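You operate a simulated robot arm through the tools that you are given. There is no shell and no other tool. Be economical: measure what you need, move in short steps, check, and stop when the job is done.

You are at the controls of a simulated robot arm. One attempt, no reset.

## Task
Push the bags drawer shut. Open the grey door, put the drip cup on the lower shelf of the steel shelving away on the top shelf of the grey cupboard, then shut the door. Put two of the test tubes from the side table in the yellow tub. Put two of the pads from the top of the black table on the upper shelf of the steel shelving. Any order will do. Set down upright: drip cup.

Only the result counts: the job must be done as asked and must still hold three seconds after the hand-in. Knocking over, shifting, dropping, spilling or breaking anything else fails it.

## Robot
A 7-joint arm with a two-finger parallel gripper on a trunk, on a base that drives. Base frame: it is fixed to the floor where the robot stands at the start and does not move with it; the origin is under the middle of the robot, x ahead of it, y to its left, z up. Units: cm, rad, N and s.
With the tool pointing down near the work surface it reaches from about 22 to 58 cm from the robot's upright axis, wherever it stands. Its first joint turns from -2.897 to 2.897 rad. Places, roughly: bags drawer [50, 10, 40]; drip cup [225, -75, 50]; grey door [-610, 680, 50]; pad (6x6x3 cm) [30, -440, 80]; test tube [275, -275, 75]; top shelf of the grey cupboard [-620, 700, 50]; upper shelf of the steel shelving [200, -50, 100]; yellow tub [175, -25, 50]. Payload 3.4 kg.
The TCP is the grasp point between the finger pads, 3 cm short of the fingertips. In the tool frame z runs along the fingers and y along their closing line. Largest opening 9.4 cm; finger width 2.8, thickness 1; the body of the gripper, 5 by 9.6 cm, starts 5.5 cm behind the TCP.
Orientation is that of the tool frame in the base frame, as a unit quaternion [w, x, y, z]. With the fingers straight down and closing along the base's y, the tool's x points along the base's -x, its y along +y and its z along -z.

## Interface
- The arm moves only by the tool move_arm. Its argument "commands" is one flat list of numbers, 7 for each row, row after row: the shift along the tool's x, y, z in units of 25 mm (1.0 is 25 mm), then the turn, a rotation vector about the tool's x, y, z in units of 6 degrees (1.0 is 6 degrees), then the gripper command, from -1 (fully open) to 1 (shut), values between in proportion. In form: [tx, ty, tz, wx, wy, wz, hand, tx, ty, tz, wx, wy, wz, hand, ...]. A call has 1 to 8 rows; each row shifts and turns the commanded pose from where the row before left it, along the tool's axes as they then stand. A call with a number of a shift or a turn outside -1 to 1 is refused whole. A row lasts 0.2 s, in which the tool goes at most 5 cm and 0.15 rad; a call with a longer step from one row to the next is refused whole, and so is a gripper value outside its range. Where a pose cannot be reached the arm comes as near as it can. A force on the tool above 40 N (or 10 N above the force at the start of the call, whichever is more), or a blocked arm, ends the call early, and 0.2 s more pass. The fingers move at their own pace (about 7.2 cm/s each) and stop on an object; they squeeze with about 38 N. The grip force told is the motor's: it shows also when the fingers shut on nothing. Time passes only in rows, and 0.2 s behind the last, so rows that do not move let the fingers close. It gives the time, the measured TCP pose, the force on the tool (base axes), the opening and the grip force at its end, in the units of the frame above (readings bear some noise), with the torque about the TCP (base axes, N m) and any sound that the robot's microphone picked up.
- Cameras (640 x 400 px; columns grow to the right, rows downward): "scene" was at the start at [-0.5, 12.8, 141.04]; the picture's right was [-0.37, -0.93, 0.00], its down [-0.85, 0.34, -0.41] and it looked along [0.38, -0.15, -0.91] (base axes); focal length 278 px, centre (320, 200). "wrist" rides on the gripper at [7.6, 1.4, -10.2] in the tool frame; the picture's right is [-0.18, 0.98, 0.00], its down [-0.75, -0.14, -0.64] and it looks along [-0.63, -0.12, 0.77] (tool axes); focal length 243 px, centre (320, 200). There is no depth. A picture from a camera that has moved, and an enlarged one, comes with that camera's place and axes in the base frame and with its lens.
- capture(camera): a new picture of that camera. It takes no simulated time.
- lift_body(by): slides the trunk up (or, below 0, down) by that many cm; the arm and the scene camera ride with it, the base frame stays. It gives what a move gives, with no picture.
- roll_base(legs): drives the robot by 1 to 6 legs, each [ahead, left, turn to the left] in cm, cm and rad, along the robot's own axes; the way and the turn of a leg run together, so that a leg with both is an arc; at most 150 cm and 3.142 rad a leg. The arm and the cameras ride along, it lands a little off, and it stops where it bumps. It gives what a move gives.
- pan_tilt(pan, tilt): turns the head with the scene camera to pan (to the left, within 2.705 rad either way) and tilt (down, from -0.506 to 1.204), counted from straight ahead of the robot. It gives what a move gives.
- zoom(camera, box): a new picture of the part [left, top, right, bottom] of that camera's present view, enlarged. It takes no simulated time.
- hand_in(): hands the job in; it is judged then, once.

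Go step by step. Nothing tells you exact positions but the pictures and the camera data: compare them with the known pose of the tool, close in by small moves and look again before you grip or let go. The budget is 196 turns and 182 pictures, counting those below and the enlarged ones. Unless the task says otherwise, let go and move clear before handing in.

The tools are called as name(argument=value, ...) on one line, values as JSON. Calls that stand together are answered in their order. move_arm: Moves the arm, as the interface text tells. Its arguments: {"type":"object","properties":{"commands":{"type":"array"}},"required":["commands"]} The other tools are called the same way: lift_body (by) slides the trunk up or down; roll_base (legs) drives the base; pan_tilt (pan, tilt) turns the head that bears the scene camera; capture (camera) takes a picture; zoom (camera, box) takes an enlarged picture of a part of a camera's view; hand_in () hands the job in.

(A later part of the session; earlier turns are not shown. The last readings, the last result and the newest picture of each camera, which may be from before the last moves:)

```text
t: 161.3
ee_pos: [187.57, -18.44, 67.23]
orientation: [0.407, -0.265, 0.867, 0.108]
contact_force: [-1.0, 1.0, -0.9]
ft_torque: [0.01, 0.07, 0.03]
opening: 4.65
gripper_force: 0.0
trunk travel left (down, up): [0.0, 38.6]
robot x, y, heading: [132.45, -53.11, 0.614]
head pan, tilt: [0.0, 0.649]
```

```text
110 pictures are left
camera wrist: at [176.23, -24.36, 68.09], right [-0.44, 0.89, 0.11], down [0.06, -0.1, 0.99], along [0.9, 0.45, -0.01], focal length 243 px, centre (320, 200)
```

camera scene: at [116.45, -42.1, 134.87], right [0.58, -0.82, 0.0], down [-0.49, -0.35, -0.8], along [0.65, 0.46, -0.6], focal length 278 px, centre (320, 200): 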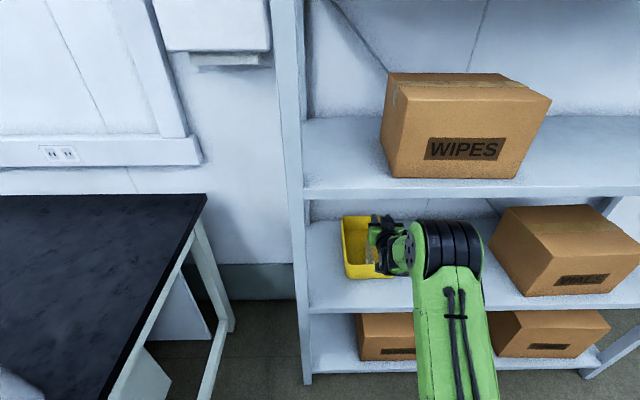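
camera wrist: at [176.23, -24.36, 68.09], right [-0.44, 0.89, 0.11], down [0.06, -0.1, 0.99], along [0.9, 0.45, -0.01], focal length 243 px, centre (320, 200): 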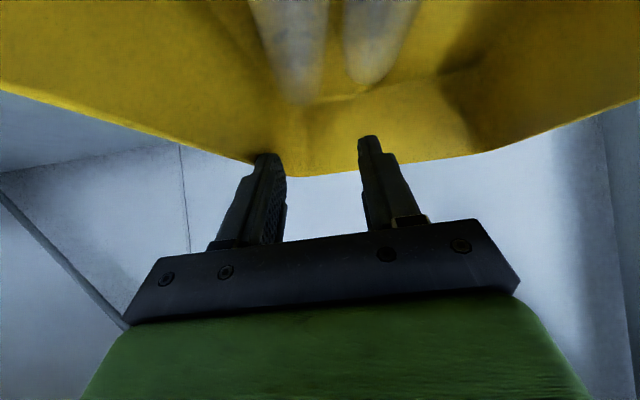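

Both tubes are in the tub. Withdrawing and driving toward the black table with the pads.

move_arm(commands=[-0.6, 0, -0.5, 0, 0, 0, 0, -0.6, 0, -0.5, 0, -0.8, 0, 0, -0.7, 0, -0.5, 0, -0.8, 0, 0, -0.7, 0, -0.4, 0, -0.8, 0, 0])

roll_base(legs=[[-50, 0, 0]])

capture(camera="scene")

roll_base(legs=[[0, 0, -1.56], [90, 0, 0], [0, -130, 0], [0, -110, 0]])

pan_tilt(pan=0, tilt=0.45)

capture(camera="scene")

```text
t: 162.3
ee_pos: [187.76, -18.18, 75.41]
orientation: [0.513, -0.249, 0.809, 0.141]
contact_force: [1.0, 0.0, -0.3]
ft_torque: [-0.05, 0.0, -0.01]
opening: 4.69
gripper_force: 0.0
trunk travel left (down, up): [0.0, 38.6]
robot x, y, heading: [132.44, -52.99, 0.619]
head pan, tilt: [0.0, 0.649]
```

```text
t: 165.3
ee_pos: [147.07, -47.16, 75.54]
orientation: [0.513, -0.247, 0.81, 0.139]
contact_force: [-0.3, -0.9, 0.1]
ft_torque: [0.02, 0.02, 0.0]
opening: 4.71
gripper_force: 0.0
trunk travel left (down, up): [0.0, 38.6]
robot x, y, heading: [91.34, -81.99, 0.605]
head pan, tilt: [0.0, 0.649]
```

```text
109 pictures are left
camera scene: at [85.01, -68.21, 134.87], right [0.57, -0.82, 0.0], down [-0.5, -0.35, -0.8], along [0.65, 0.46, -0.6], focal length 278 px, centre (320, 200)
```

scene: 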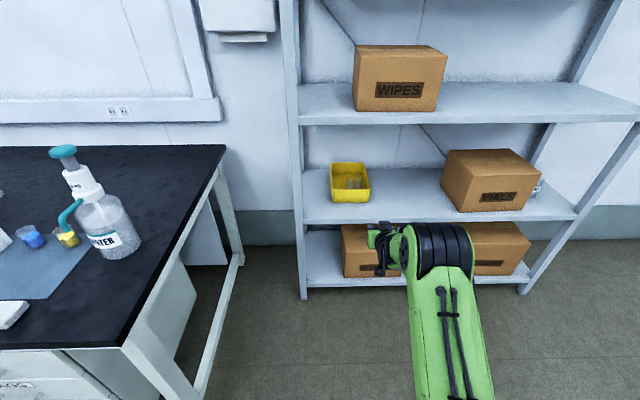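

```text
t: 185.1
ee_pos: [-5.17, -353.96, 75.43]
orientation: [0.467, 0.382, 0.756, -0.254]
contact_force: [0.7, 0.7, 0.3]
ft_torque: [0.03, 0.0, 0.02]
opening: 4.7
gripper_force: 0.0
trunk travel left (down, up): [0.0, 38.6]
robot x, y, heading: [-42.42, -299.99, -0.919]
head pan, tilt: [0.0, 0.649]
```

```text
t: 185.9
ee_pos: [-5.29, -354.07, 75.39]
orientation: [0.468, 0.381, 0.756, -0.254]
contact_force: [0.4, 0.6, 0.5]
ft_torque: [0.0, -0.01, -0.01]
opening: 4.71
gripper_force: 0.0
trunk travel left (down, up): [0.0, 38.6]
robot x, y, heading: [-42.49, -299.7, -0.915]
head pan, tilt: [0.0, 0.45]
```

```text
108 pictures are left
camera scene: at [-28.65, -293.52, 136.65], right [-0.79, -0.61, 0.0], down [-0.27, 0.35, -0.9], along [0.55, -0.71, -0.44], focal length 278 px, centre (320, 200)
```

scene: 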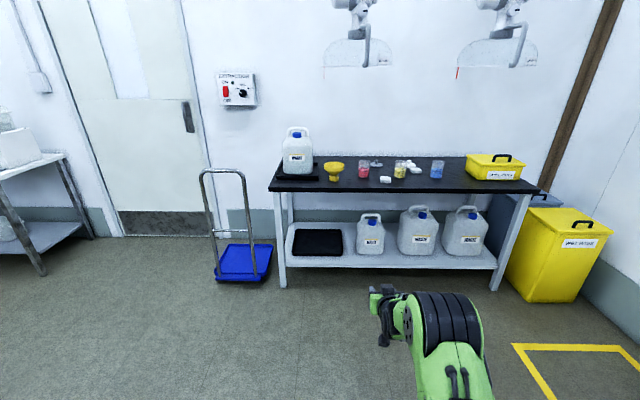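

The black table with pads (white, among beakers) is ahead. Zooming in.

zoom(camera="scene", box=[310, 140, 470, 200])

zoom(camera="scene", box=[360, 150, 440, 200])

```text
4.00 times, centred on (390, 170) of scene
camera zoom: at [-28.65, -293.52, 136.65], right [-0.79, -0.61, 0.0], down [-0.27, 0.35, -0.9], along [0.55, -0.71, -0.44], focal length 1112 px, centre (40, 320)
```

zoom: 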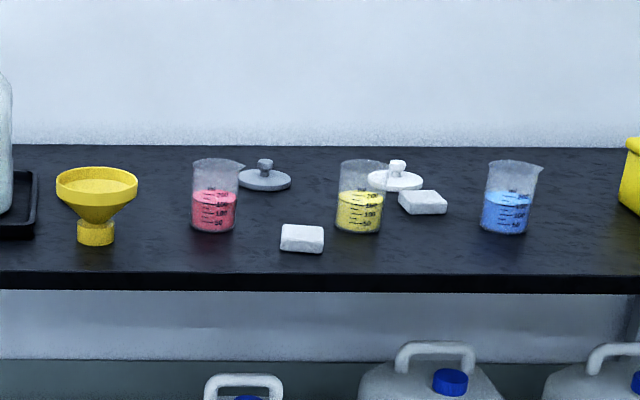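

```text
8.00 times, centred on (400, 175) of scene
camera zoom: at [-28.65, -293.52, 136.65], right [-0.79, -0.61, 0.0], down [-0.27, 0.35, -0.9], along [0.55, -0.71, -0.44], focal length 2224 px, centre (-320, 400)
```

zoom: 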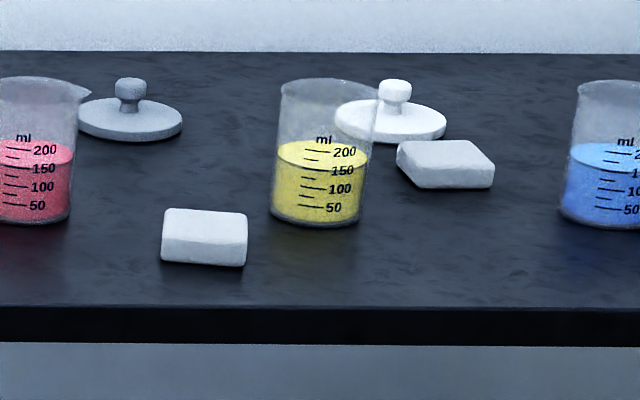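

Two pads: pad 1 at about p≈365, q≈−228, pad 2 at p≈381, q≈−248 beside the yellow beaker; table edge p≈358. I'll raise the arm, point the tool down, and approach pad 1.

lift_body(by=32)

move_arm(commands=[0, 0, 0, 0, 1, 0, -1, 0, 0, 0, 0, 1, 0, -1, 0, 0, 0, 0, 1, 0, -1, 0, 0, 0, 0, 1, 0, -1, 0, 0, 0, 0, 1, 0, -1, 0.3, 0, -0.3, 0, 1, 0, -1, 0.3, 0, -0.3, 0, 1, 0, -1, 0.5, 0, -0.3, 0, 1, 0, -1])

move_arm(commands=[0.8, 0, -0.3, 0, 1, 0, -1, 0.8, 0, 0, 0, 1, 0, -1, 0.9, 0, 0, 0, 0.6, 0, -1, 0.9, 0, 0, 0, 0, 0, -1, 0.9, 0, 0, 0, 0, 0, -1, 0.9, 0, 0, 0, 0, 0, -1])

roll_base(legs=[[0, 0, -0.025], [90, -16, 0]])

pan_tilt(pan=0, tilt=0.8)

capture(camera="scene")

capture(camera="wrist")

```text
t: 189.0
ee_pos: [-5.3, -354.23, 107.35]
orientation: [0.467, 0.382, 0.756, -0.254]
contact_force: [-0.5, -0.6, 0.7]
ft_torque: [0.02, 0.0, 0.03]
opening: 4.72
gripper_force: 0.1
trunk travel left (down, up): [-32.0, 6.6]
robot x, y, heading: [-42.93, -300.01, -0.917]
head pan, tilt: [0.0, 0.45]
```

```text
t: 190.8
ee_pos: [-7.33, -351.19, 108.21]
orientation: [0.119, 0.452, 0.881, -0.076]
contact_force: [1.0, 0.7, 0.6]
ft_torque: [-0.02, 0.01, -0.01]
opening: 9.4
gripper_force: 0.1
trunk travel left (down, up): [-32.0, 6.6]
robot x, y, heading: [-43.07, -300.0, -0.912]
head pan, tilt: [0.0, 0.45]
```

```text
t: 192.2
ee_pos: [-15.19, -340.52, 107.81]
orientation: [0.0, 0.458, 0.889, -0.014]
contact_force: [-0.1, -0.3, 0.4]
ft_torque: [0.0, 0.01, 0.03]
opening: 9.39
gripper_force: 0.0
trunk travel left (down, up): [-32.0, 6.6]
robot x, y, heading: [-42.82, -299.86, -0.915]
head pan, tilt: [0.0, 0.45]
```

```text
t: 197.4
ee_pos: [24.46, -423.44, 107.73]
orientation: [-0.001, 0.468, 0.884, -0.014]
contact_force: [0.7, 0.3, 0.2]
ft_torque: [0.03, -0.02, -0.03]
opening: 9.4
gripper_force: 0.1
trunk travel left (down, up): [-32.0, 6.6]
robot x, y, heading: [-2.05, -381.92, -0.936]
head pan, tilt: [0.0, 0.45]
```

```text
t: 198.2
ee_pos: [24.46, -423.33, 107.66]
orientation: [-0.001, 0.467, 0.884, -0.015]
contact_force: [0.0, 0.2, -0.7]
ft_torque: [-0.03, 0.01, 0.0]
opening: 9.41
gripper_force: 0.2
trunk travel left (down, up): [-32.0, 6.6]
robot x, y, heading: [-2.26, -382.22, -0.937]
head pan, tilt: [0.0, 0.799]
```

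```text
105 pictures are left
camera scene: at [11.14, -375.07, 165.55], right [-0.81, -0.59, 0.0], down [-0.42, 0.58, -0.7], along [0.41, -0.56, -0.72], focal length 278 px, centre (320, 200)
```

scene: 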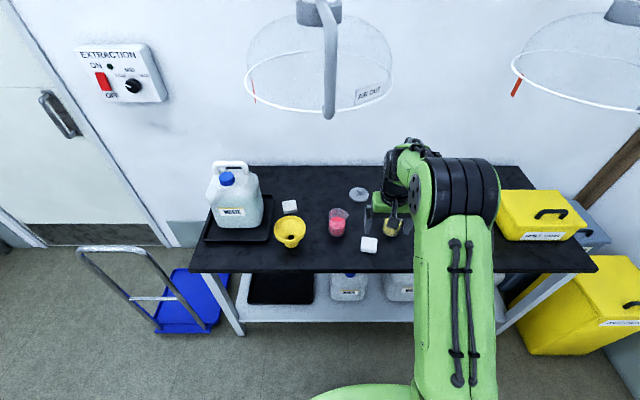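

```text
104 pictures are left
camera wrist: at [21.48, -416.12, 117.93], right [0.92, 0.4, -0.02], down [0.32, -0.69, 0.65], along [0.25, -0.61, -0.76], focal length 243 px, centre (320, 200)
```

wrist: 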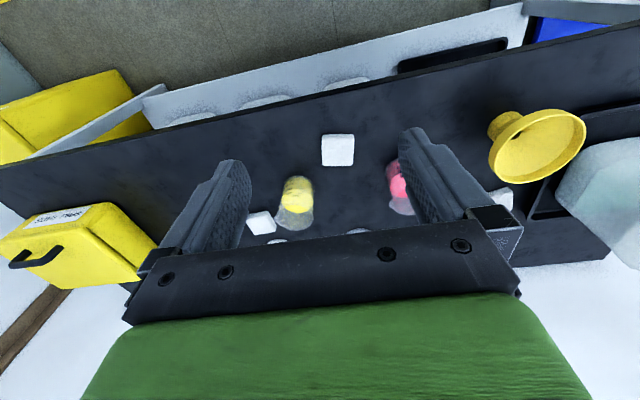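

There are three pads here. Pad 1's centre is at base (32.3, −434.9), top z≈80, turned about 7°. Driving forward 14 cm, aligning the yaw, and lowering partway.

roll_base(legs=[[13.9, 0, 0]])

move_arm(commands=[0, 0, 0.9, 0, 0, 0.6, -1, 0, 0, 0.9, 0, 0, 0.6, -1, 0, 0, 0.9, 0, 0, 0, -1, 0, 0, 0.9, 0, 0, 0, -1, 0, 0, 0.9, 0, 0, 0, -1, 0, 0, 0.9, 0, 0, 0, -1])

capture(camera="wrist")

capture(camera="scene")

```text
t: 199.6
ee_pos: [32.62, -434.53, 107.76]
orientation: [-0.002, 0.467, 0.884, -0.014]
contact_force: [-0.9, -0.3, 1.0]
ft_torque: [0.01, 0.03, 0.02]
opening: 9.39
gripper_force: 0.1
trunk travel left (down, up): [-32.0, 6.6]
robot x, y, heading: [6.06, -393.29, -0.934]
head pan, tilt: [0.0, 0.799]
```

```text
t: 201.0
ee_pos: [32.37, -434.72, 94.23]
orientation: [0.0, 0.522, 0.853, -0.015]
contact_force: [0.3, 0.5, -0.5]
ft_torque: [-0.01, -0.02, 0.0]
opening: 9.38
gripper_force: 0.1
trunk travel left (down, up): [-32.0, 6.6]
robot x, y, heading: [6.25, -393.38, -0.938]
head pan, tilt: [0.0, 0.799]
```

```text
103 pictures are left
camera wrist: at [30.37, -427.23, 104.26], right [0.96, 0.28, -0.02], down [0.23, -0.72, 0.66], along [0.17, -0.63, -0.75], focal length 243 px, centre (320, 200)
```

wrist: 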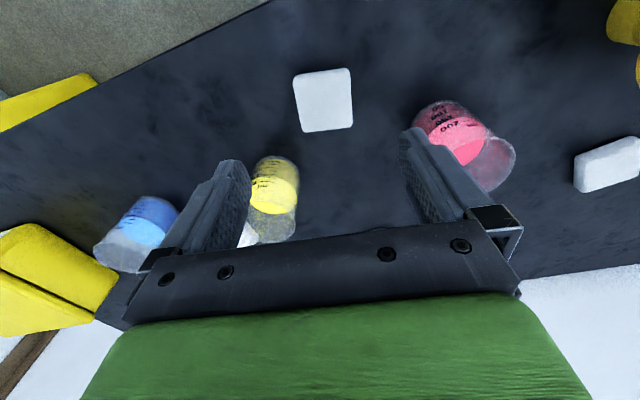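

```text
102 pictures are left
camera scene: at [19.35, -386.24, 165.54], right [-0.81, -0.59, 0.0], down [-0.43, 0.58, -0.7], along [0.41, -0.56, -0.72], focal length 278 px, centre (320, 200)
```

scene: 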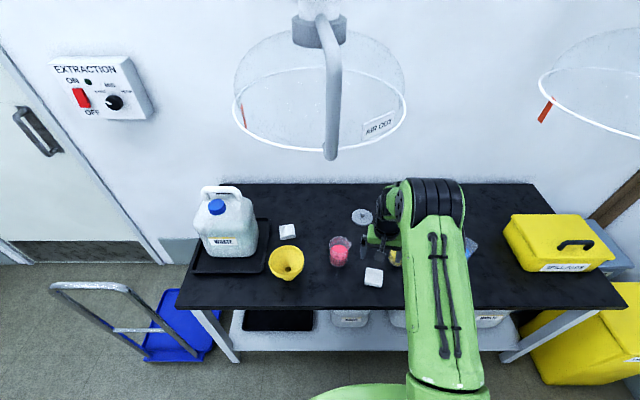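

Aligned over pad 1. Refining yaw and lowering to grip.

move_arm(commands=[0, 0, 0.9, 0, 0, 0.7, -0.8, 0, 0, 0.9, 0, 0, 0, -0.8, 0, 0, 0.9, 0, 0, 0, -0.8, 0, 0, 0.9, 0, 0, 0, -0.8, 0, 0, 0.9, 0, 0, 0, -0.8, 0, 0, 0.6, 0, 0, 0, -0.8])

capture(camera="wrist")

```text
t: 202.4
ee_pos: [32.28, -435.0, 81.48]
orientation: [0.0, 0.553, 0.833, -0.015]
contact_force: [-0.9, 0.2, 0.1]
ft_torque: [0.0, 0.0, -0.01]
opening: 8.44
gripper_force: 0.1
trunk travel left (down, up): [-32.0, 6.6]
robot x, y, heading: [5.74, -393.28, -0.935]
head pan, tilt: [0.0, 0.799]
```

```text
101 pictures are left
camera wrist: at [30.77, -427.38, 91.58], right [0.98, 0.21, -0.02], down [0.17, -0.73, 0.66], along [0.13, -0.65, -0.75], focal length 243 px, centre (320, 200)
```

wrist: 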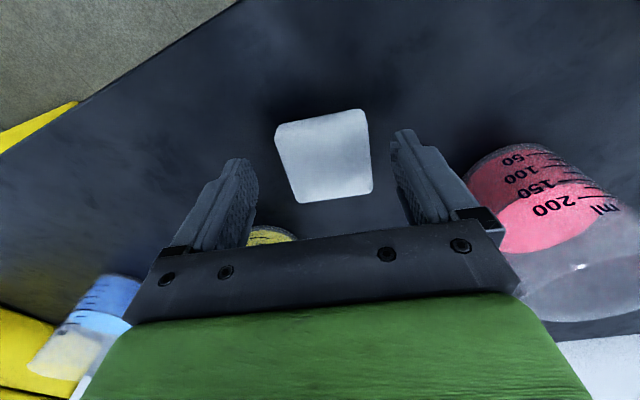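

move_arm(commands=[0.2, 0, 0.3, 0, 0, 0, -0.8, 0, 0, 0, 0, 0, 0, 0.2, 0, 0, 0, 0, 0, 0, 1, 0, 0, 0, 0, 0, 0, 1, 0, 0, 0, 0, 0, 0, 1])

move_arm(commands=[0, 0, -0.5, 0, 0, 0, 1, 0, 0, -0.8, 0, 0, 0, 1, 0, 0, -0.9, 0, 0, 0, 1, 0, 0, -0.9, 0, 0, 0, 1, 0, 0, -0.9, 0, 0, 0, 1, 0, 0, -0.9, 0, 0, 0, 1, 0, 0, -0.9, 0, 0, 0, 1])

capture(camera="wrist")

```text
t: 203.6
ee_pos: [31.82, -434.46, 80.67]
orientation: [0.0, 0.553, 0.833, -0.015]
contact_force: [3.1, 2.0, 4.7]
ft_torque: [0.07, -0.11, -0.02]
opening: 0.0
gripper_force: 33.3
trunk travel left (down, up): [-32.0, 6.6]
robot x, y, heading: [5.49, -393.33, -0.941]
head pan, tilt: [0.0, 0.799]
```

```text
t: 205.2
ee_pos: [32.28, -434.12, 95.33]
orientation: [0.001, 0.553, 0.833, -0.015]
contact_force: [-0.4, 0.6, -0.4]
ft_torque: [0.02, 0.02, -0.03]
opening: 0.0
gripper_force: 33.2
trunk travel left (down, up): [-32.0, 6.6]
robot x, y, heading: [5.85, -393.4, -0.935]
head pan, tilt: [0.0, 0.799]
```

```text
100 pictures are left
camera wrist: at [30.81, -426.56, 105.44], right [0.98, 0.21, -0.02], down [0.17, -0.73, 0.66], along [0.12, -0.65, -0.75], focal length 243 px, centre (320, 200)
```

wrist: 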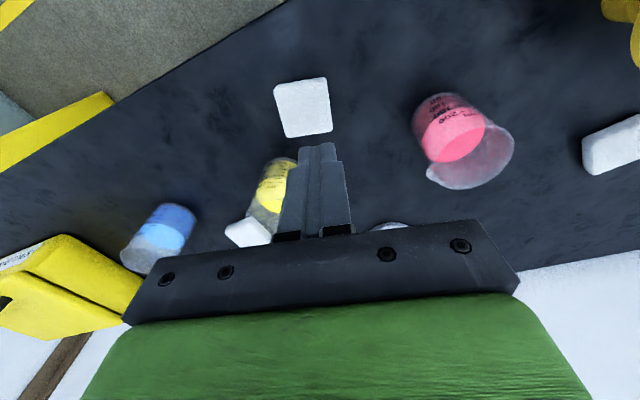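

The fingers closed above the pad: the table is lower than I assumed (pad top z≈76.5). The pad slid slightly; its centre is now (30.7, −438.0). Realigning and lowering.

move_arm(commands=[-0.6, -0.6, 0, 0, 0, 0, -0.8, -0.58, -0.6, 0, 0, 0, 0, -0.8, 0, 0, 0.9, 0, 0, 0.2, -0.8, 0, 0, 0.9, 0, 0, 0, -0.8, 0, 0, 0.9, 0, 0, 0, -0.8, 0, 0, 0.9, 0, 0, 0, -0.8, 0, 0, 0.9, 0, 0, 0, -0.8, 0, 0, 0.4, 0, 0, 0, -0.8])

capture(camera="wrist")

```text
t: 207.0
ee_pos: [30.44, -438.51, 83.0]
orientation: [0.0, 0.561, 0.828, -0.016]
contact_force: [0.2, 0.3, -0.2]
ft_torque: [-0.03, 0.0, 0.02]
opening: 8.49
gripper_force: 0.1
trunk travel left (down, up): [-32.0, 6.6]
robot x, y, heading: [5.83, -393.39, -0.936]
head pan, tilt: [0.0, 0.799]
```

```text
99 pictures are left
camera wrist: at [29.0, -430.8, 93.15], right [0.98, 0.19, -0.02], down [0.16, -0.74, 0.66], along [0.11, -0.65, -0.75], focal length 243 px, centre (320, 200)
```

wrist: 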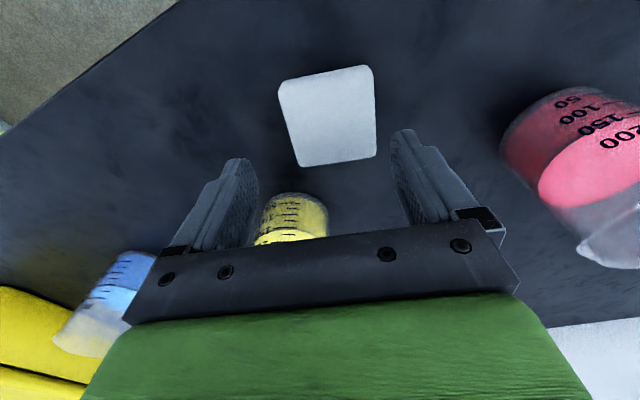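

move_arm(commands=[0.12, 0, 0.8, 0, 0, 0, -0.8, 0, 0, 0.8, 0, 0, 0, -0.8, 0, 0, 0.5, 0, 0, 0, -0.8])

capture(camera="wrist")

```text
t: 207.8
ee_pos: [30.36, -438.25, 78.66]
orientation: [-0.001, 0.559, 0.829, -0.011]
contact_force: [-6.6, 10.0, 18.5]
ft_torque: [0.89, -0.52, 0.52]
opening: 8.3
gripper_force: 0.1
trunk travel left (down, up): [-32.0, 6.6]
robot x, y, heading: [5.65, -393.55, -0.932]
head pan, tilt: [0.0, 0.799]
stopped in row 3: the force on the tool passed its limit at 50 N (the readings are from after the stop); the commanded pose is now the measured one
```

```text
98 pictures are left
camera wrist: at [28.99, -430.58, 88.78], right [0.98, 0.2, -0.02], down [0.16, -0.74, 0.65], along [0.12, -0.64, -0.76], focal length 243 px, centre (320, 200)
```

wrist: 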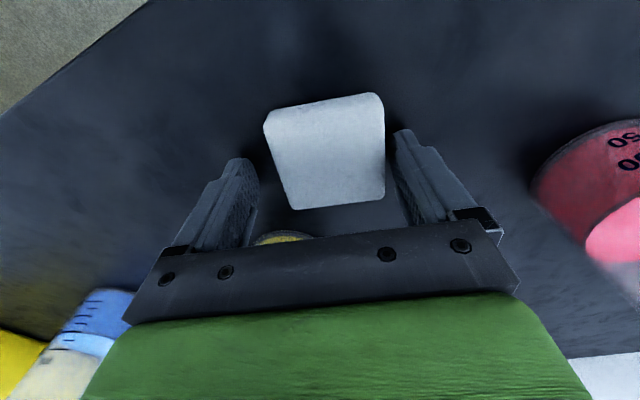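

One fingertip touched something at tip z≈75.6, probably the pad's edge. Rising 1 cm, shifting 0.7 cm toward it with full opening, levelling the tool, and lowering again.

move_arm(commands=[0, 0, -0.4, 0, 0, 0, -1, 0, 0.28, 0, -0.2, 0, 0, -1, 0, 0, 0, 0, 0, 0, -1])

move_arm(commands=[0, 0, 0.3, 0, 0, 0, -1, 0, 0, 0.2, 0, 0, 0, -1, 0, 0, 0.2, 0, 0, 0, -1, 0, 0, 0.2, 0, 0, 0, -1])

capture(camera="wrist")

```text
t: 208.6
ee_pos: [31.12, -438.07, 79.6]
orientation: [0.007, 0.561, 0.828, -0.005]
contact_force: [0.1, 0.6, 0.0]
ft_torque: [-0.01, 0.03, -0.02]
opening: 9.42
gripper_force: 0.1
trunk travel left (down, up): [-32.0, 6.6]
robot x, y, heading: [6.0, -392.91, -0.934]
head pan, tilt: [0.0, 0.799]
```

```text
t: 209.3
ee_pos: [31.05, -438.04, 78.55]
orientation: [0.009, 0.559, 0.829, -0.006]
contact_force: [-4.5, 13.6, 27.6]
ft_torque: [0.5, 0.92, -0.07]
opening: 9.39
gripper_force: 0.0
trunk travel left (down, up): [-32.0, 6.6]
robot x, y, heading: [5.62, -393.46, -0.932]
head pan, tilt: [0.0, 0.799]
stopped in row 3: the force on the tool passed its limit at 48 N (the readings are from after the stop); the commanded pose is now the measured one
```

```text
97 pictures are left
camera wrist: at [29.46, -430.46, 88.66], right [0.98, 0.2, 0.0], down [0.14, -0.74, 0.66], along [0.13, -0.64, -0.75], focal length 243 px, centre (320, 200)
```

wrist: 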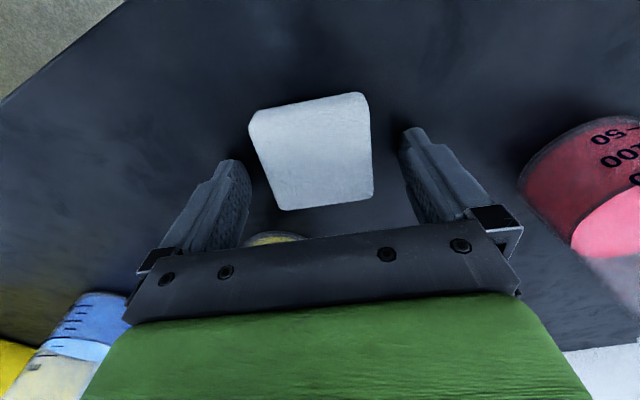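

The fingers rest on the table itself (z≈75.5), so the pad is 75.5–78.5 and between the fingers. Rising 4 mm, centring 1.5 cm back, and closing.

move_arm(commands=[0, 0, -0.16, 0, 0, 0, -1, 0.6, 0, 0, 0, 0, 0, -1, 0, 0, 0, 0, 0, 0, 0, 0, 0, 0, 0, 0, 0, 1, 0, 0, 0, 0, 0, 0, 1, 0, 0, 0, 0, 0, 0, 1])

capture(camera="wrist")

```text
t: 210.7
ee_pos: [30.56, -436.83, 78.64]
orientation: [0.009, 0.56, 0.828, -0.007]
contact_force: [0.4, 0.1, -0.6]
ft_torque: [-0.01, 0.01, 0.0]
opening: 5.85
gripper_force: 38.2
trunk travel left (down, up): [-32.0, 6.6]
robot x, y, heading: [5.87, -393.19, -0.935]
head pan, tilt: [0.0, 0.799]
```

```text
96 pictures are left
camera wrist: at [28.96, -429.26, 88.72], right [0.98, 0.2, 0.0], down [0.14, -0.74, 0.66], along [0.13, -0.65, -0.75], focal length 243 px, centre (320, 200)
```

wrist: 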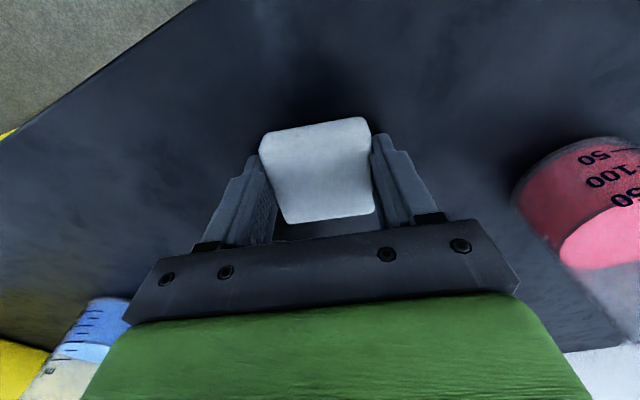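

Pad 1 is gripped (5.85 cm). Lifting and carrying to the shelving.

move_arm(commands=[0, 0, -0.5, 0, 0, 0, 1, 0, 0, -0.8, 0, 0, 0, 1, 0, 0, -0.9, 0, 0, 0, 1, 0, 0, -0.9, 0, 0, 0, 1, 0, 0, -0.9, 0, 0, 0, 1, 0, 0, -0.9, 0, 0, 0, 1, 0, 0, -0.9, 0, 0, 0, 1, 0, 0, -0.9, 0, 0, 0, 1])

capture(camera="scene")

roll_base(legs=[[-90, 0, 0], [0, 130, 0], [0, 110, 0], [0, 0, 1.565], [0, 60, 0]])

lift_body(by=6.5)

pan_tilt(pan=0, tilt=0.6)

capture(camera="scene")

capture(camera="wrist")

```text
t: 212.5
ee_pos: [30.63, -436.66, 95.42]
orientation: [0.009, 0.56, 0.829, -0.006]
contact_force: [0.6, 1.0, 0.0]
ft_torque: [0.0, 0.02, 0.06]
opening: 5.83
gripper_force: 38.8
trunk travel left (down, up): [-32.0, 6.6]
robot x, y, heading: [5.36, -393.61, -0.931]
head pan, tilt: [0.0, 0.799]
```

```text
95 pictures are left
camera scene: at [19.3, -386.13, 165.54], right [-0.81, -0.59, 0.0], down [-0.43, 0.58, -0.7], along [0.41, -0.56, -0.72], focal length 278 px, centre (320, 200)
```

scene: 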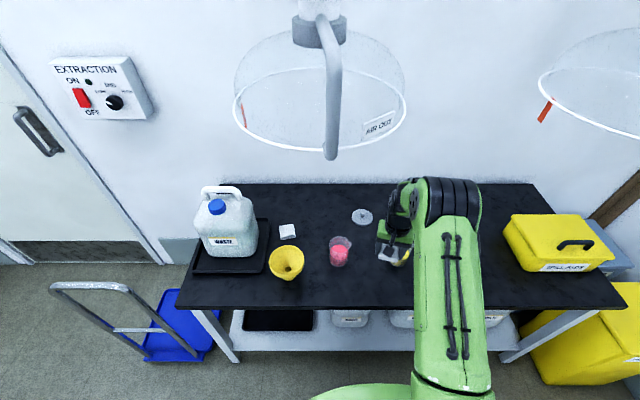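

```text
t: 235.1
ee_pos: [152.19, -112.0, 95.3]
orientation: [0.011, -0.168, 0.986, 0.002]
contact_force: [-0.4, -0.3, 0.0]
ft_torque: [0.01, -0.03, 0.02]
opening: 5.84
gripper_force: 38.0
trunk travel left (down, up): [-32.0, 6.6]
robot x, y, heading: [108.26, -134.59, 0.589]
head pan, tilt: [0.0, 0.799]
```

```text
t: 236.1
ee_pos: [152.24, -112.11, 101.82]
orientation: [0.011, -0.168, 0.986, 0.002]
contact_force: [0.4, -0.1, -1.2]
ft_torque: [0.01, 0.02, -0.01]
opening: 5.86
gripper_force: 38.2
trunk travel left (down, up): [-38.5, 0.1]
robot x, y, heading: [107.99, -135.03, 0.59]
head pan, tilt: [0.0, 0.799]
```

```text
t: 236.9
ee_pos: [152.21, -112.17, 101.69]
orientation: [0.011, -0.168, 0.986, 0.002]
contact_force: [0.9, -0.4, 0.4]
ft_torque: [0.02, 0.02, -0.01]
opening: 5.84
gripper_force: 38.1
trunk travel left (down, up): [-38.5, 0.1]
robot x, y, heading: [107.77, -134.67, 0.592]
head pan, tilt: [0.0, 0.6]
```

```text
94 pictures are left
camera scene: at [101.79, -120.91, 173.69], right [0.56, -0.83, 0.0], down [-0.47, -0.32, -0.82], along [0.68, 0.46, -0.57], focal length 278 px, centre (320, 200)
```

scene: 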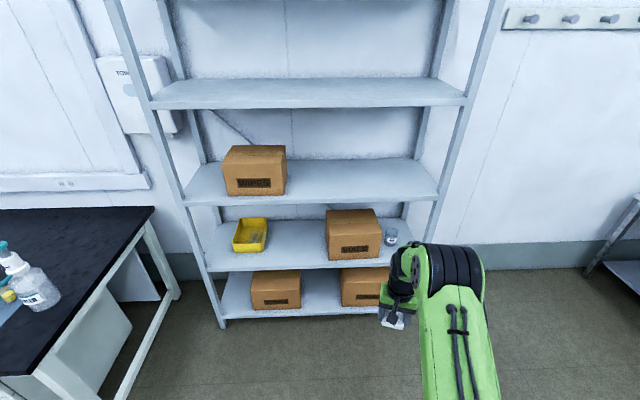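

```text
93 pictures are left
camera wrist: at [144.4, -113.5, 111.91], right [-0.15, 0.99, 0.0], down [0.74, 0.11, 0.66], along [0.65, 0.1, -0.75], focal length 243 px, centre (320, 200)
```

wrist: 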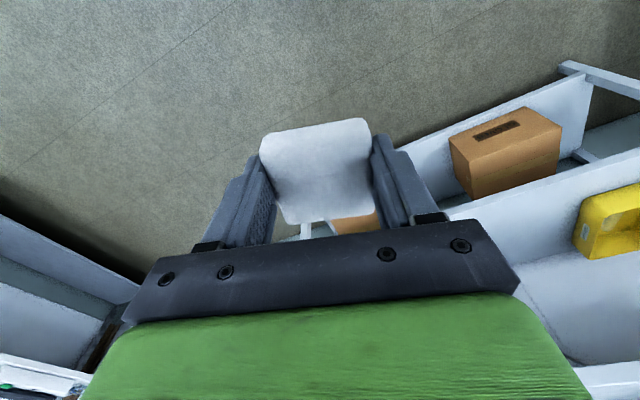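

Shelf top is z≈101 and the next board z≈142. I'll straighten the hand, tilt 30° and extend while still away from the shelf, then square up.

move_arm(commands=[0, 0, 0, 0, 0, -0.8, 1, 0, 0, 0, 0, 0, -0.8, 1, 0, 0, 0, 0, 0, -0.8, 1, -1, 0, -0.9, 0, -1, 0, 1, -1, 0, -0.9, 0, -1, 0, 1, -1, 0, -0.9, 0, -1, 0, 1, -1, 0, -0.9, 0, -1, 0, 1, -1, 0, -0.9, 0, -1, 0, 1])

roll_base(legs=[[0, 0, 0.036], [35, 12, 0]])

capture(camera="scene")

capture(camera="wrist")

```text
t: 238.7
ee_pos: [160.19, -106.96, 115.55]
orientation: [0.259, -0.28, 0.921, 0.077]
contact_force: [0.0, 0.0, 0.7]
ft_torque: [0.03, -0.01, -0.04]
opening: 5.84
gripper_force: 38.3
trunk travel left (down, up): [-38.5, 0.1]
robot x, y, heading: [108.04, -134.85, 0.59]
head pan, tilt: [0.0, 0.6]
```

```text
t: 241.4
ee_pos: [180.48, -74.62, 115.54]
orientation: [0.256, -0.299, 0.916, 0.08]
contact_force: [-0.9, 0.5, -0.3]
ft_torque: [-0.05, 0.0, 0.0]
opening: 5.86
gripper_force: 38.1
trunk travel left (down, up): [-38.5, 0.1]
robot x, y, heading: [129.59, -104.73, 0.626]
head pan, tilt: [0.0, 0.6]
```

```text
92 pictures are left
camera scene: at [122.66, -90.96, 173.69], right [0.59, -0.81, 0.0], down [-0.46, -0.33, -0.82], along [0.67, 0.49, -0.57], focal length 278 px, centre (320, 200)
```

scene: 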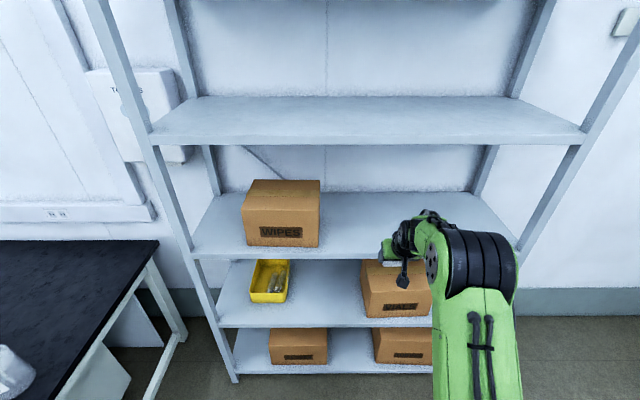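

```text
91 pictures are left
camera wrist: at [170.09, -80.61, 120.34], right [-0.45, 0.89, 0.09], down [0.33, 0.07, 0.94], along [0.83, 0.45, -0.33], focal length 243 px, centre (320, 200)
```

wrist: 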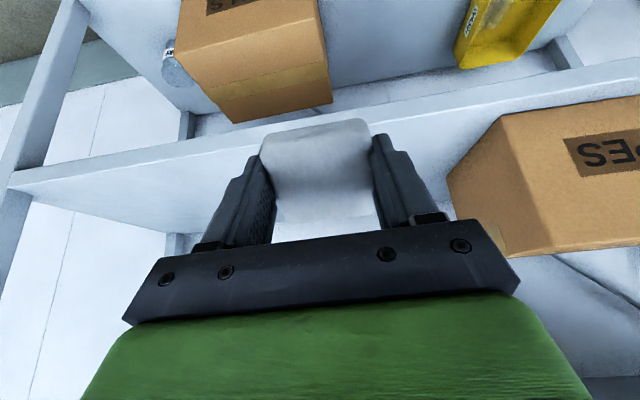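

Spot p≈166 is free. Lowering to z≈110, then driving in 25 cm.

move_arm(commands=[0.5, 0, 0.866, 0, 0, 0, 1, 0.5, 0, 0.866, 0, 0, 0, 1])

roll_base(legs=[[25, 0, 0]])

capture(camera="scene")

capture(camera="wrist")

```text
t: 242.0
ee_pos: [180.56, -74.4, 110.27]
orientation: [0.256, -0.299, 0.916, 0.08]
contact_force: [0.7, -0.7, -0.2]
ft_torque: [-0.02, 0.01, -0.04]
opening: 5.85
gripper_force: 38.1
trunk travel left (down, up): [-38.5, 0.1]
robot x, y, heading: [129.45, -104.81, 0.633]
head pan, tilt: [0.0, 0.6]
```

```text
t: 243.8
ee_pos: [200.6, -59.44, 110.42]
orientation: [0.256, -0.301, 0.915, 0.081]
contact_force: [-0.7, 0.0, -1.0]
ft_torque: [-0.02, 0.01, -0.02]
opening: 5.84
gripper_force: 38.0
trunk travel left (down, up): [-38.5, 0.1]
robot x, y, heading: [149.36, -90.03, 0.634]
head pan, tilt: [0.0, 0.6]
```

```text
90 pictures are left
camera scene: at [142.76, -76.18, 173.69], right [0.59, -0.8, 0.0], down [-0.45, -0.34, -0.82], along [0.66, 0.49, -0.57], focal length 278 px, centre (320, 200)
```

scene: 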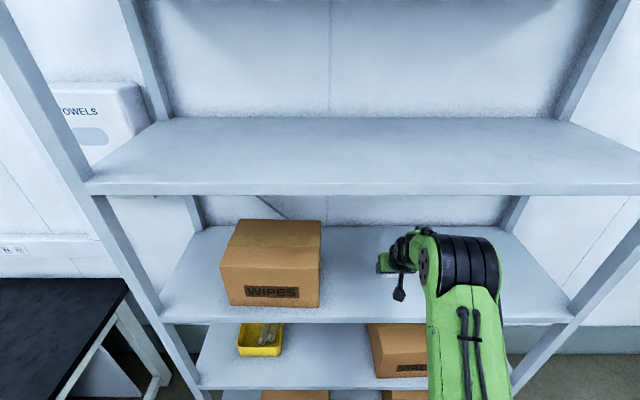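

```text
89 pictures are left
camera wrist: at [190.2, -65.5, 115.28], right [-0.46, 0.89, 0.09], down [0.33, 0.07, 0.94], along [0.83, 0.46, -0.33], focal length 243 px, centre (320, 200)
```

wrist: 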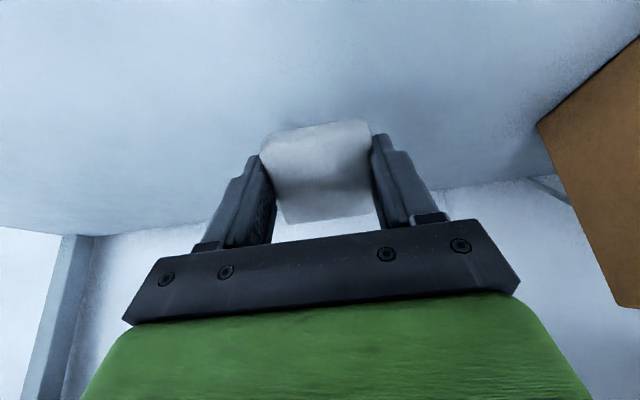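

Pad is above the shelf at p≈166, q≈127. Lowering while untilting.

move_arm(commands=[0.22, 0, 0.5, 0, 1, 0, 1, 0.2, 0, 0.5, 0, 1, 0, 1, 0.18, 0, 0.5, 0, 1, 0, 1])

move_arm(commands=[0.03, 0, 0.2, 0, 0, 0, 1, 0.03, 0, 0.2, 0, 0, 0, 1])

zoom(camera="scene", box=[350, 200, 510, 300])

capture(camera="wrist")

```text
t: 244.6
ee_pos: [200.79, -59.44, 106.34]
orientation: [0.11, -0.31, 0.944, 0.034]
contact_force: [-0.2, -0.9, -0.5]
ft_torque: [0.03, 0.01, -0.01]
opening: 5.84
gripper_force: 38.0
trunk travel left (down, up): [-38.5, 0.1]
robot x, y, heading: [149.65, -90.28, 0.638]
head pan, tilt: [0.0, 0.6]
```

```text
t: 245.2
ee_pos: [200.83, -59.27, 105.48]
orientation: [0.111, -0.31, 0.944, 0.033]
contact_force: [-0.2, -0.6, 4.5]
ft_torque: [0.04, 0.14, 0.03]
opening: 5.84
gripper_force: 37.7
trunk travel left (down, up): [-38.5, 0.1]
robot x, y, heading: [149.47, -90.17, 0.637]
head pan, tilt: [0.0, 0.6]
```

```text
4.00 times, centred on (430, 250) of scene
camera zoom: at [142.61, -76.3, 173.7], right [0.59, -0.8, 0.0], down [-0.45, -0.34, -0.83], along [0.66, 0.49, -0.56], focal length 1112 px, centre (-120, 0)
```

zoom: 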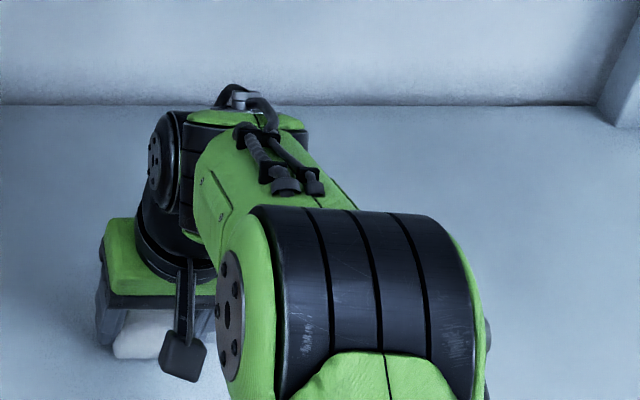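

```text
87 pictures are left
camera wrist: at [192.05, -64.09, 113.76], right [-0.44, 0.9, 0.04], down [0.55, 0.24, 0.8], along [0.71, 0.37, -0.6], focal length 243 px, centre (320, 200)
```

wrist: 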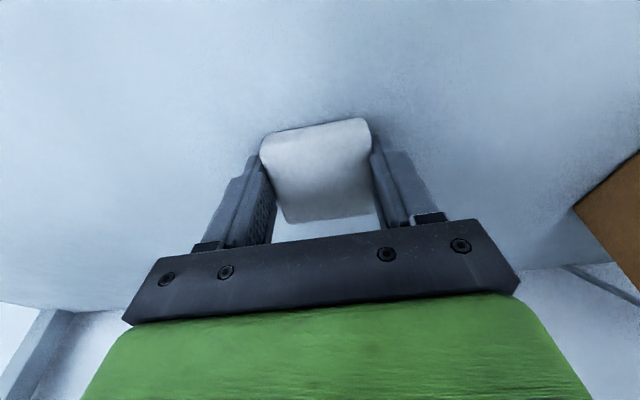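

Touching the shelf (4.5 N). Releasing and lifting off.

move_arm(commands=[0, 0, 0.1, 0, 0, 0, 0.6, 0, 0, 0, 0, 0, 0, -0.5, 0, 0, 0, 0, 0, 0, -0.6, -0.1, 0, -0.5, 0, 0, 0, -0.6, -0.3, 0, -0.9, 0, 0, 0, -0.6])

capture(camera="wrist")

```text
t: 246.4
ee_pos: [201.0, -59.26, 108.91]
orientation: [0.111, -0.31, 0.944, 0.033]
contact_force: [-0.7, -0.6, 0.0]
ft_torque: [0.02, -0.02, 0.04]
opening: 7.5
gripper_force: 0.1
trunk travel left (down, up): [-38.5, 0.1]
robot x, y, heading: [149.38, -89.72, 0.639]
head pan, tilt: [0.0, 0.6]
```

```text
86 pictures are left
camera wrist: at [192.25, -63.96, 117.18], right [-0.44, 0.9, 0.04], down [0.55, 0.24, 0.8], along [0.71, 0.37, -0.6], focal length 243 px, centre (320, 200)
```

wrist: 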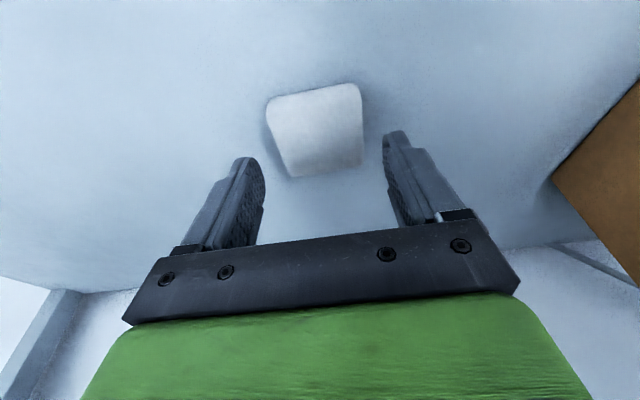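

Pad 1 is on the upper shelf. Backing out and going back for a second pad.

move_arm(commands=[-0.2, 0, -0.9, 0, 0, 0, -0.6])

roll_base(legs=[[-45, 0, 0], [0, 0, -1.575], [70, 0, 0], [0, -135, 0], [0, -136, 0]])

pan_tilt(pan=0, tilt=0.6)

capture(camera="scene")

```text
t: 246.8
ee_pos: [200.83, -59.29, 111.32]
orientation: [0.111, -0.31, 0.944, 0.033]
contact_force: [-0.2, 0.2, -0.4]
ft_torque: [0.03, 0.0, 0.0]
opening: 7.55
gripper_force: 0.0
trunk travel left (down, up): [-38.5, 0.1]
robot x, y, heading: [150.03, -90.13, 0.634]
head pan, tilt: [0.0, 0.6]
```

```text
t: 269.0
ee_pos: [-30.09, -383.37, 111.16]
orientation: [0.101, 0.456, 0.883, -0.055]
contact_force: [-0.8, -0.4, -1.1]
ft_torque: [0.08, -0.01, 0.03]
opening: 7.49
gripper_force: 0.0
trunk travel left (down, up): [-38.5, 0.1]
robot x, y, heading: [-59.96, -331.25, -0.953]
head pan, tilt: [0.0, 0.6]
stopped in leg 5: the robot was blocked; the commanded pose is now the measured one
```

```text
t: 269.6
ee_pos: [-29.68, -383.04, 111.24]
orientation: [0.101, 0.456, 0.883, -0.055]
contact_force: [0.7, 0.0, 0.5]
ft_torque: [-0.01, -0.02, 0.0]
opening: 7.5
gripper_force: 0.1
trunk travel left (down, up): [-38.5, 0.1]
robot x, y, heading: [-59.68, -331.22, -0.951]
head pan, tilt: [0.0, 0.6]
```

```text
85 pictures are left
camera scene: at [-45.6, -324.75, 173.69], right [-0.81, -0.58, 0.0], down [-0.33, 0.46, -0.82], along [0.48, -0.67, -0.57], focal length 278 px, centre (320, 200)
```

scene: 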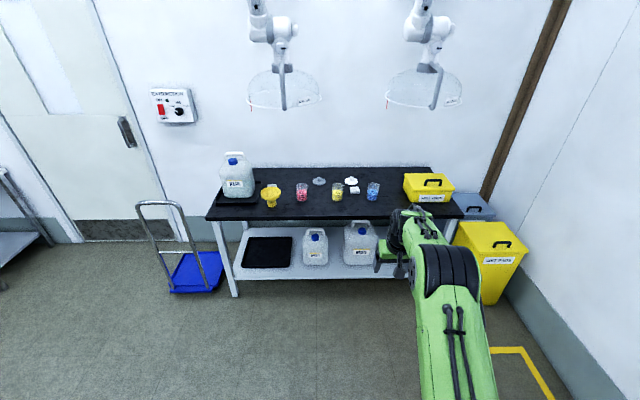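

The base got blocked while moving right; I'll look to the right to see by what.

pan_tilt(pan=-1.5, tilt=0.9)

capture(camera="scene")

```text
t: 271.2
ee_pos: [-29.79, -383.17, 111.14]
orientation: [0.102, 0.456, 0.882, -0.056]
contact_force: [-0.2, -0.8, -0.1]
ft_torque: [0.01, -0.01, 0.01]
opening: 7.51
gripper_force: 0.0
trunk travel left (down, up): [-38.5, 0.1]
robot x, y, heading: [-59.68, -331.39, -0.948]
head pan, tilt: [-1.499, 0.901]
```

```text
84 pictures are left
camera scene: at [-56.6, -322.37, 171.22], right [-0.64, 0.77, 0.0], down [0.6, 0.5, -0.62], along [-0.48, -0.4, -0.78], focal length 278 px, centre (320, 200)
```

scene: 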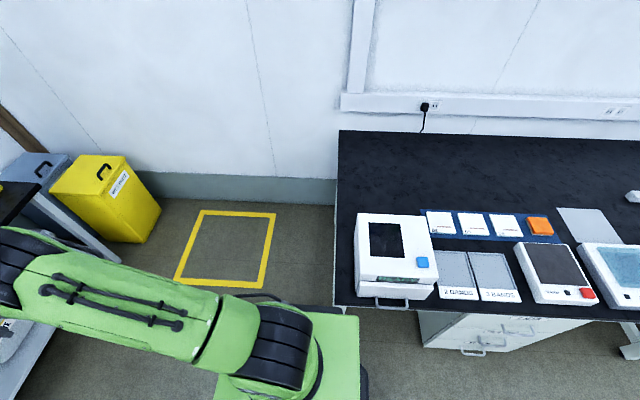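

The base touched the end of the bench on the right; nothing moved. TCP is already at the pad 2 lateral position, so I'll simply drive forward.

roll_base(legs=[[80, 0, 0]])

pan_tilt(pan=0, tilt=0.8)

capture(camera="scene")

capture(camera="wrist")

```text
t: 275.5
ee_pos: [17.61, -448.9, 111.1]
orientation: [0.101, 0.454, 0.884, -0.054]
contact_force: [-0.3, -0.2, -0.8]
ft_torque: [-0.01, 0.01, 0.01]
opening: 7.49
gripper_force: 0.1
trunk travel left (down, up): [-38.5, 0.1]
robot x, y, heading: [-12.72, -396.76, -0.951]
head pan, tilt: [-1.499, 0.901]
```

```text
t: 277.1
ee_pos: [17.62, -448.88, 111.2]
orientation: [0.101, 0.453, 0.884, -0.055]
contact_force: [0.7, -0.2, -0.9]
ft_torque: [-0.01, -0.01, 0.0]
opening: 7.54
gripper_force: 0.2
trunk travel left (down, up): [-38.5, 0.1]
robot x, y, heading: [-12.17, -396.8, -0.943]
head pan, tilt: [0.0, 0.799]
```

```text
83 pictures are left
camera scene: at [1.07, -390.0, 172.0], right [-0.81, -0.58, 0.0], down [-0.42, 0.58, -0.7], along [0.41, -0.57, -0.72], focal length 278 px, centre (320, 200)
```

scene: 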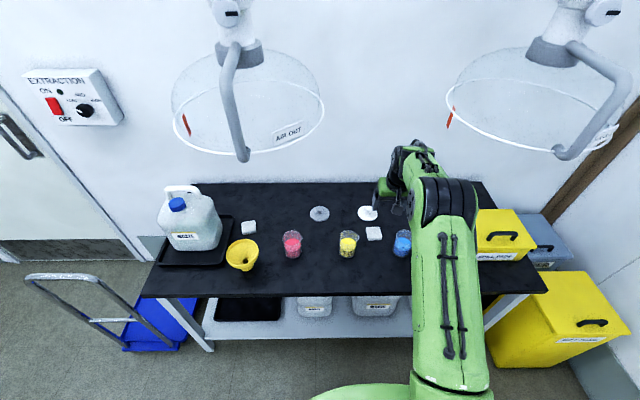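

```text
82 pictures are left
camera wrist: at [13.17, -440.29, 119.46], right [0.9, 0.43, 0.04], down [0.23, -0.56, 0.8], along [0.36, -0.71, -0.6], focal length 243 px, centre (320, 200)
```

wrist: 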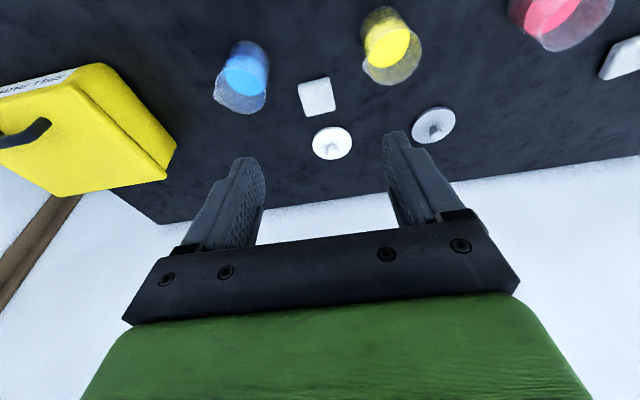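

Pad 2 centre: (24.2, −461.4), aligned with the robot. Driving 14 cm forward, shifting right 2 cm, and lowering 20 cm.

roll_base(legs=[[13.8, -2, 0]])

move_arm(commands=[0.208, 0, 0.978, 0, 0, 0, -0.8, 0.208, 0, 0.978, 0, 0, 0, -0.8, 0.208, 0, 0.978, 0, 0, 0, -0.8, 0.208, 0, 0.978, 0, 0, 0, -0.8, 0.208, 0, 0.978, 0, 0, 0, -0.8, 0.208, 0, 0.978, 0, 0, 0, -0.8])

capture(camera="scene")

capture(camera="wrist")

```text
t: 278.4
ee_pos: [23.95, -460.83, 111.12]
orientation: [0.101, 0.453, 0.884, -0.055]
contact_force: [0.3, 0.6, 0.5]
ft_torque: [-0.01, 0.04, 0.03]
opening: 7.5
gripper_force: 0.1
trunk travel left (down, up): [-38.5, 0.1]
robot x, y, heading: [-6.37, -408.94, -0.945]
head pan, tilt: [0.0, 0.799]
```

```text
t: 279.8
ee_pos: [24.06, -461.02, 96.2]
orientation: [0.102, 0.452, 0.884, -0.055]
contact_force: [0.2, 0.0, -0.1]
ft_torque: [0.03, 0.0, 0.0]
opening: 8.45
gripper_force: 0.1
trunk travel left (down, up): [-38.5, 0.1]
robot x, y, heading: [-6.16, -408.91, -0.944]
head pan, tilt: [0.0, 0.799]
```

```text
81 pictures are left
camera scene: at [7.26, -402.03, 172.0], right [-0.81, -0.59, 0.0], down [-0.42, 0.58, -0.7], along [0.41, -0.56, -0.72], focal length 278 px, centre (320, 200)
```

scene: 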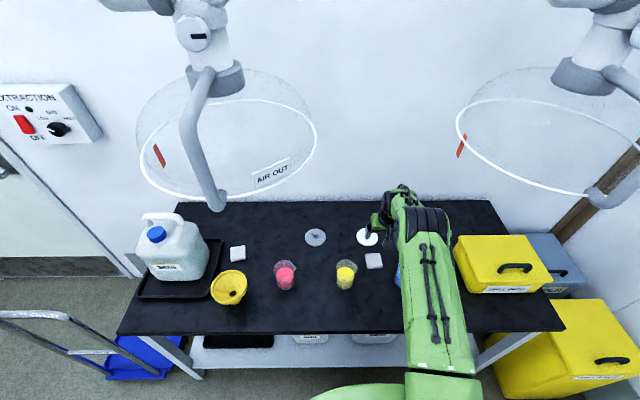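

```text
80 pictures are left
camera wrist: at [19.52, -452.46, 104.48], right [0.9, 0.43, 0.04], down [0.23, -0.56, 0.8], along [0.36, -0.71, -0.6], focal length 243 px, centre (320, 200)
```

wrist: 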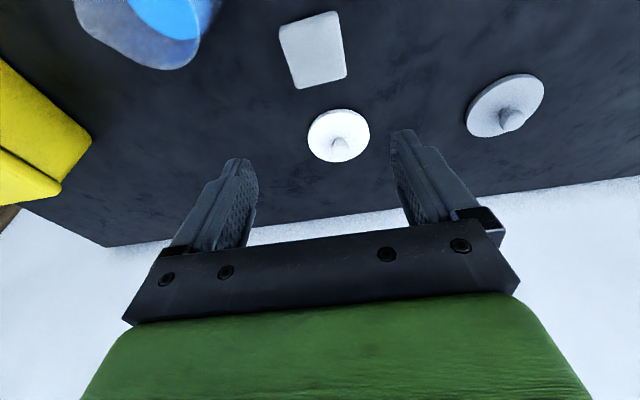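

move_arm(commands=[-0.04, -0.06, 0.98, 0, 0, 0, -0.8, 0.2, 0, 0.96, 0, 0, 0, -0.8, 0.2, 0, 0.96, 0, 0, 0, -0.8, 0.2, 0, 0.96, 0, 0, 0, -0.8, 0.2, 0, 0.96, 0, 0, 0, -0.8, 0.2, 0, 0.9, 0, 0, 0, -0.8, 0.16, 0, 0.8, 0, 0, 0, -0.8, 0.05, 0, 0.22, 0, 0, 0, -0.8])

capture(camera="wrist")

```text
t: 281.6
ee_pos: [23.13, -459.8, 80.23]
orientation: [0.103, 0.452, 0.884, -0.055]
contact_force: [0.6, 0.0, -0.1]
ft_torque: [0.02, -0.01, -0.03]
opening: 8.47
gripper_force: 0.1
out of reach, approached as far as the arm can: row 5, 6, 7
trunk travel left (down, up): [-38.5, 0.1]
robot x, y, heading: [-6.37, -409.04, -0.946]
head pan, tilt: [0.0, 0.799]
```

```text
79 pictures are left
camera wrist: at [18.63, -451.27, 88.59], right [0.9, 0.43, 0.04], down [0.23, -0.55, 0.8], along [0.36, -0.71, -0.6], focal length 243 px, centre (320, 200)
```

wrist: 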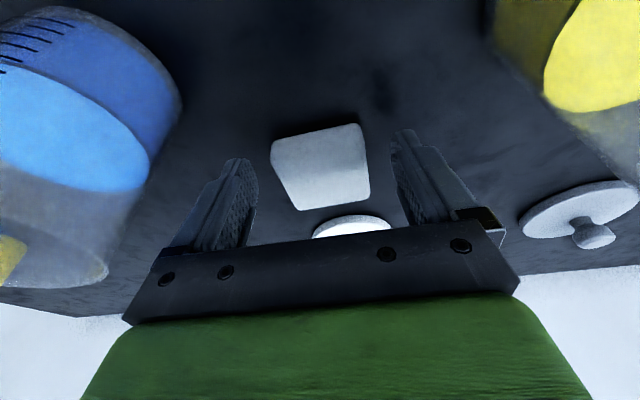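

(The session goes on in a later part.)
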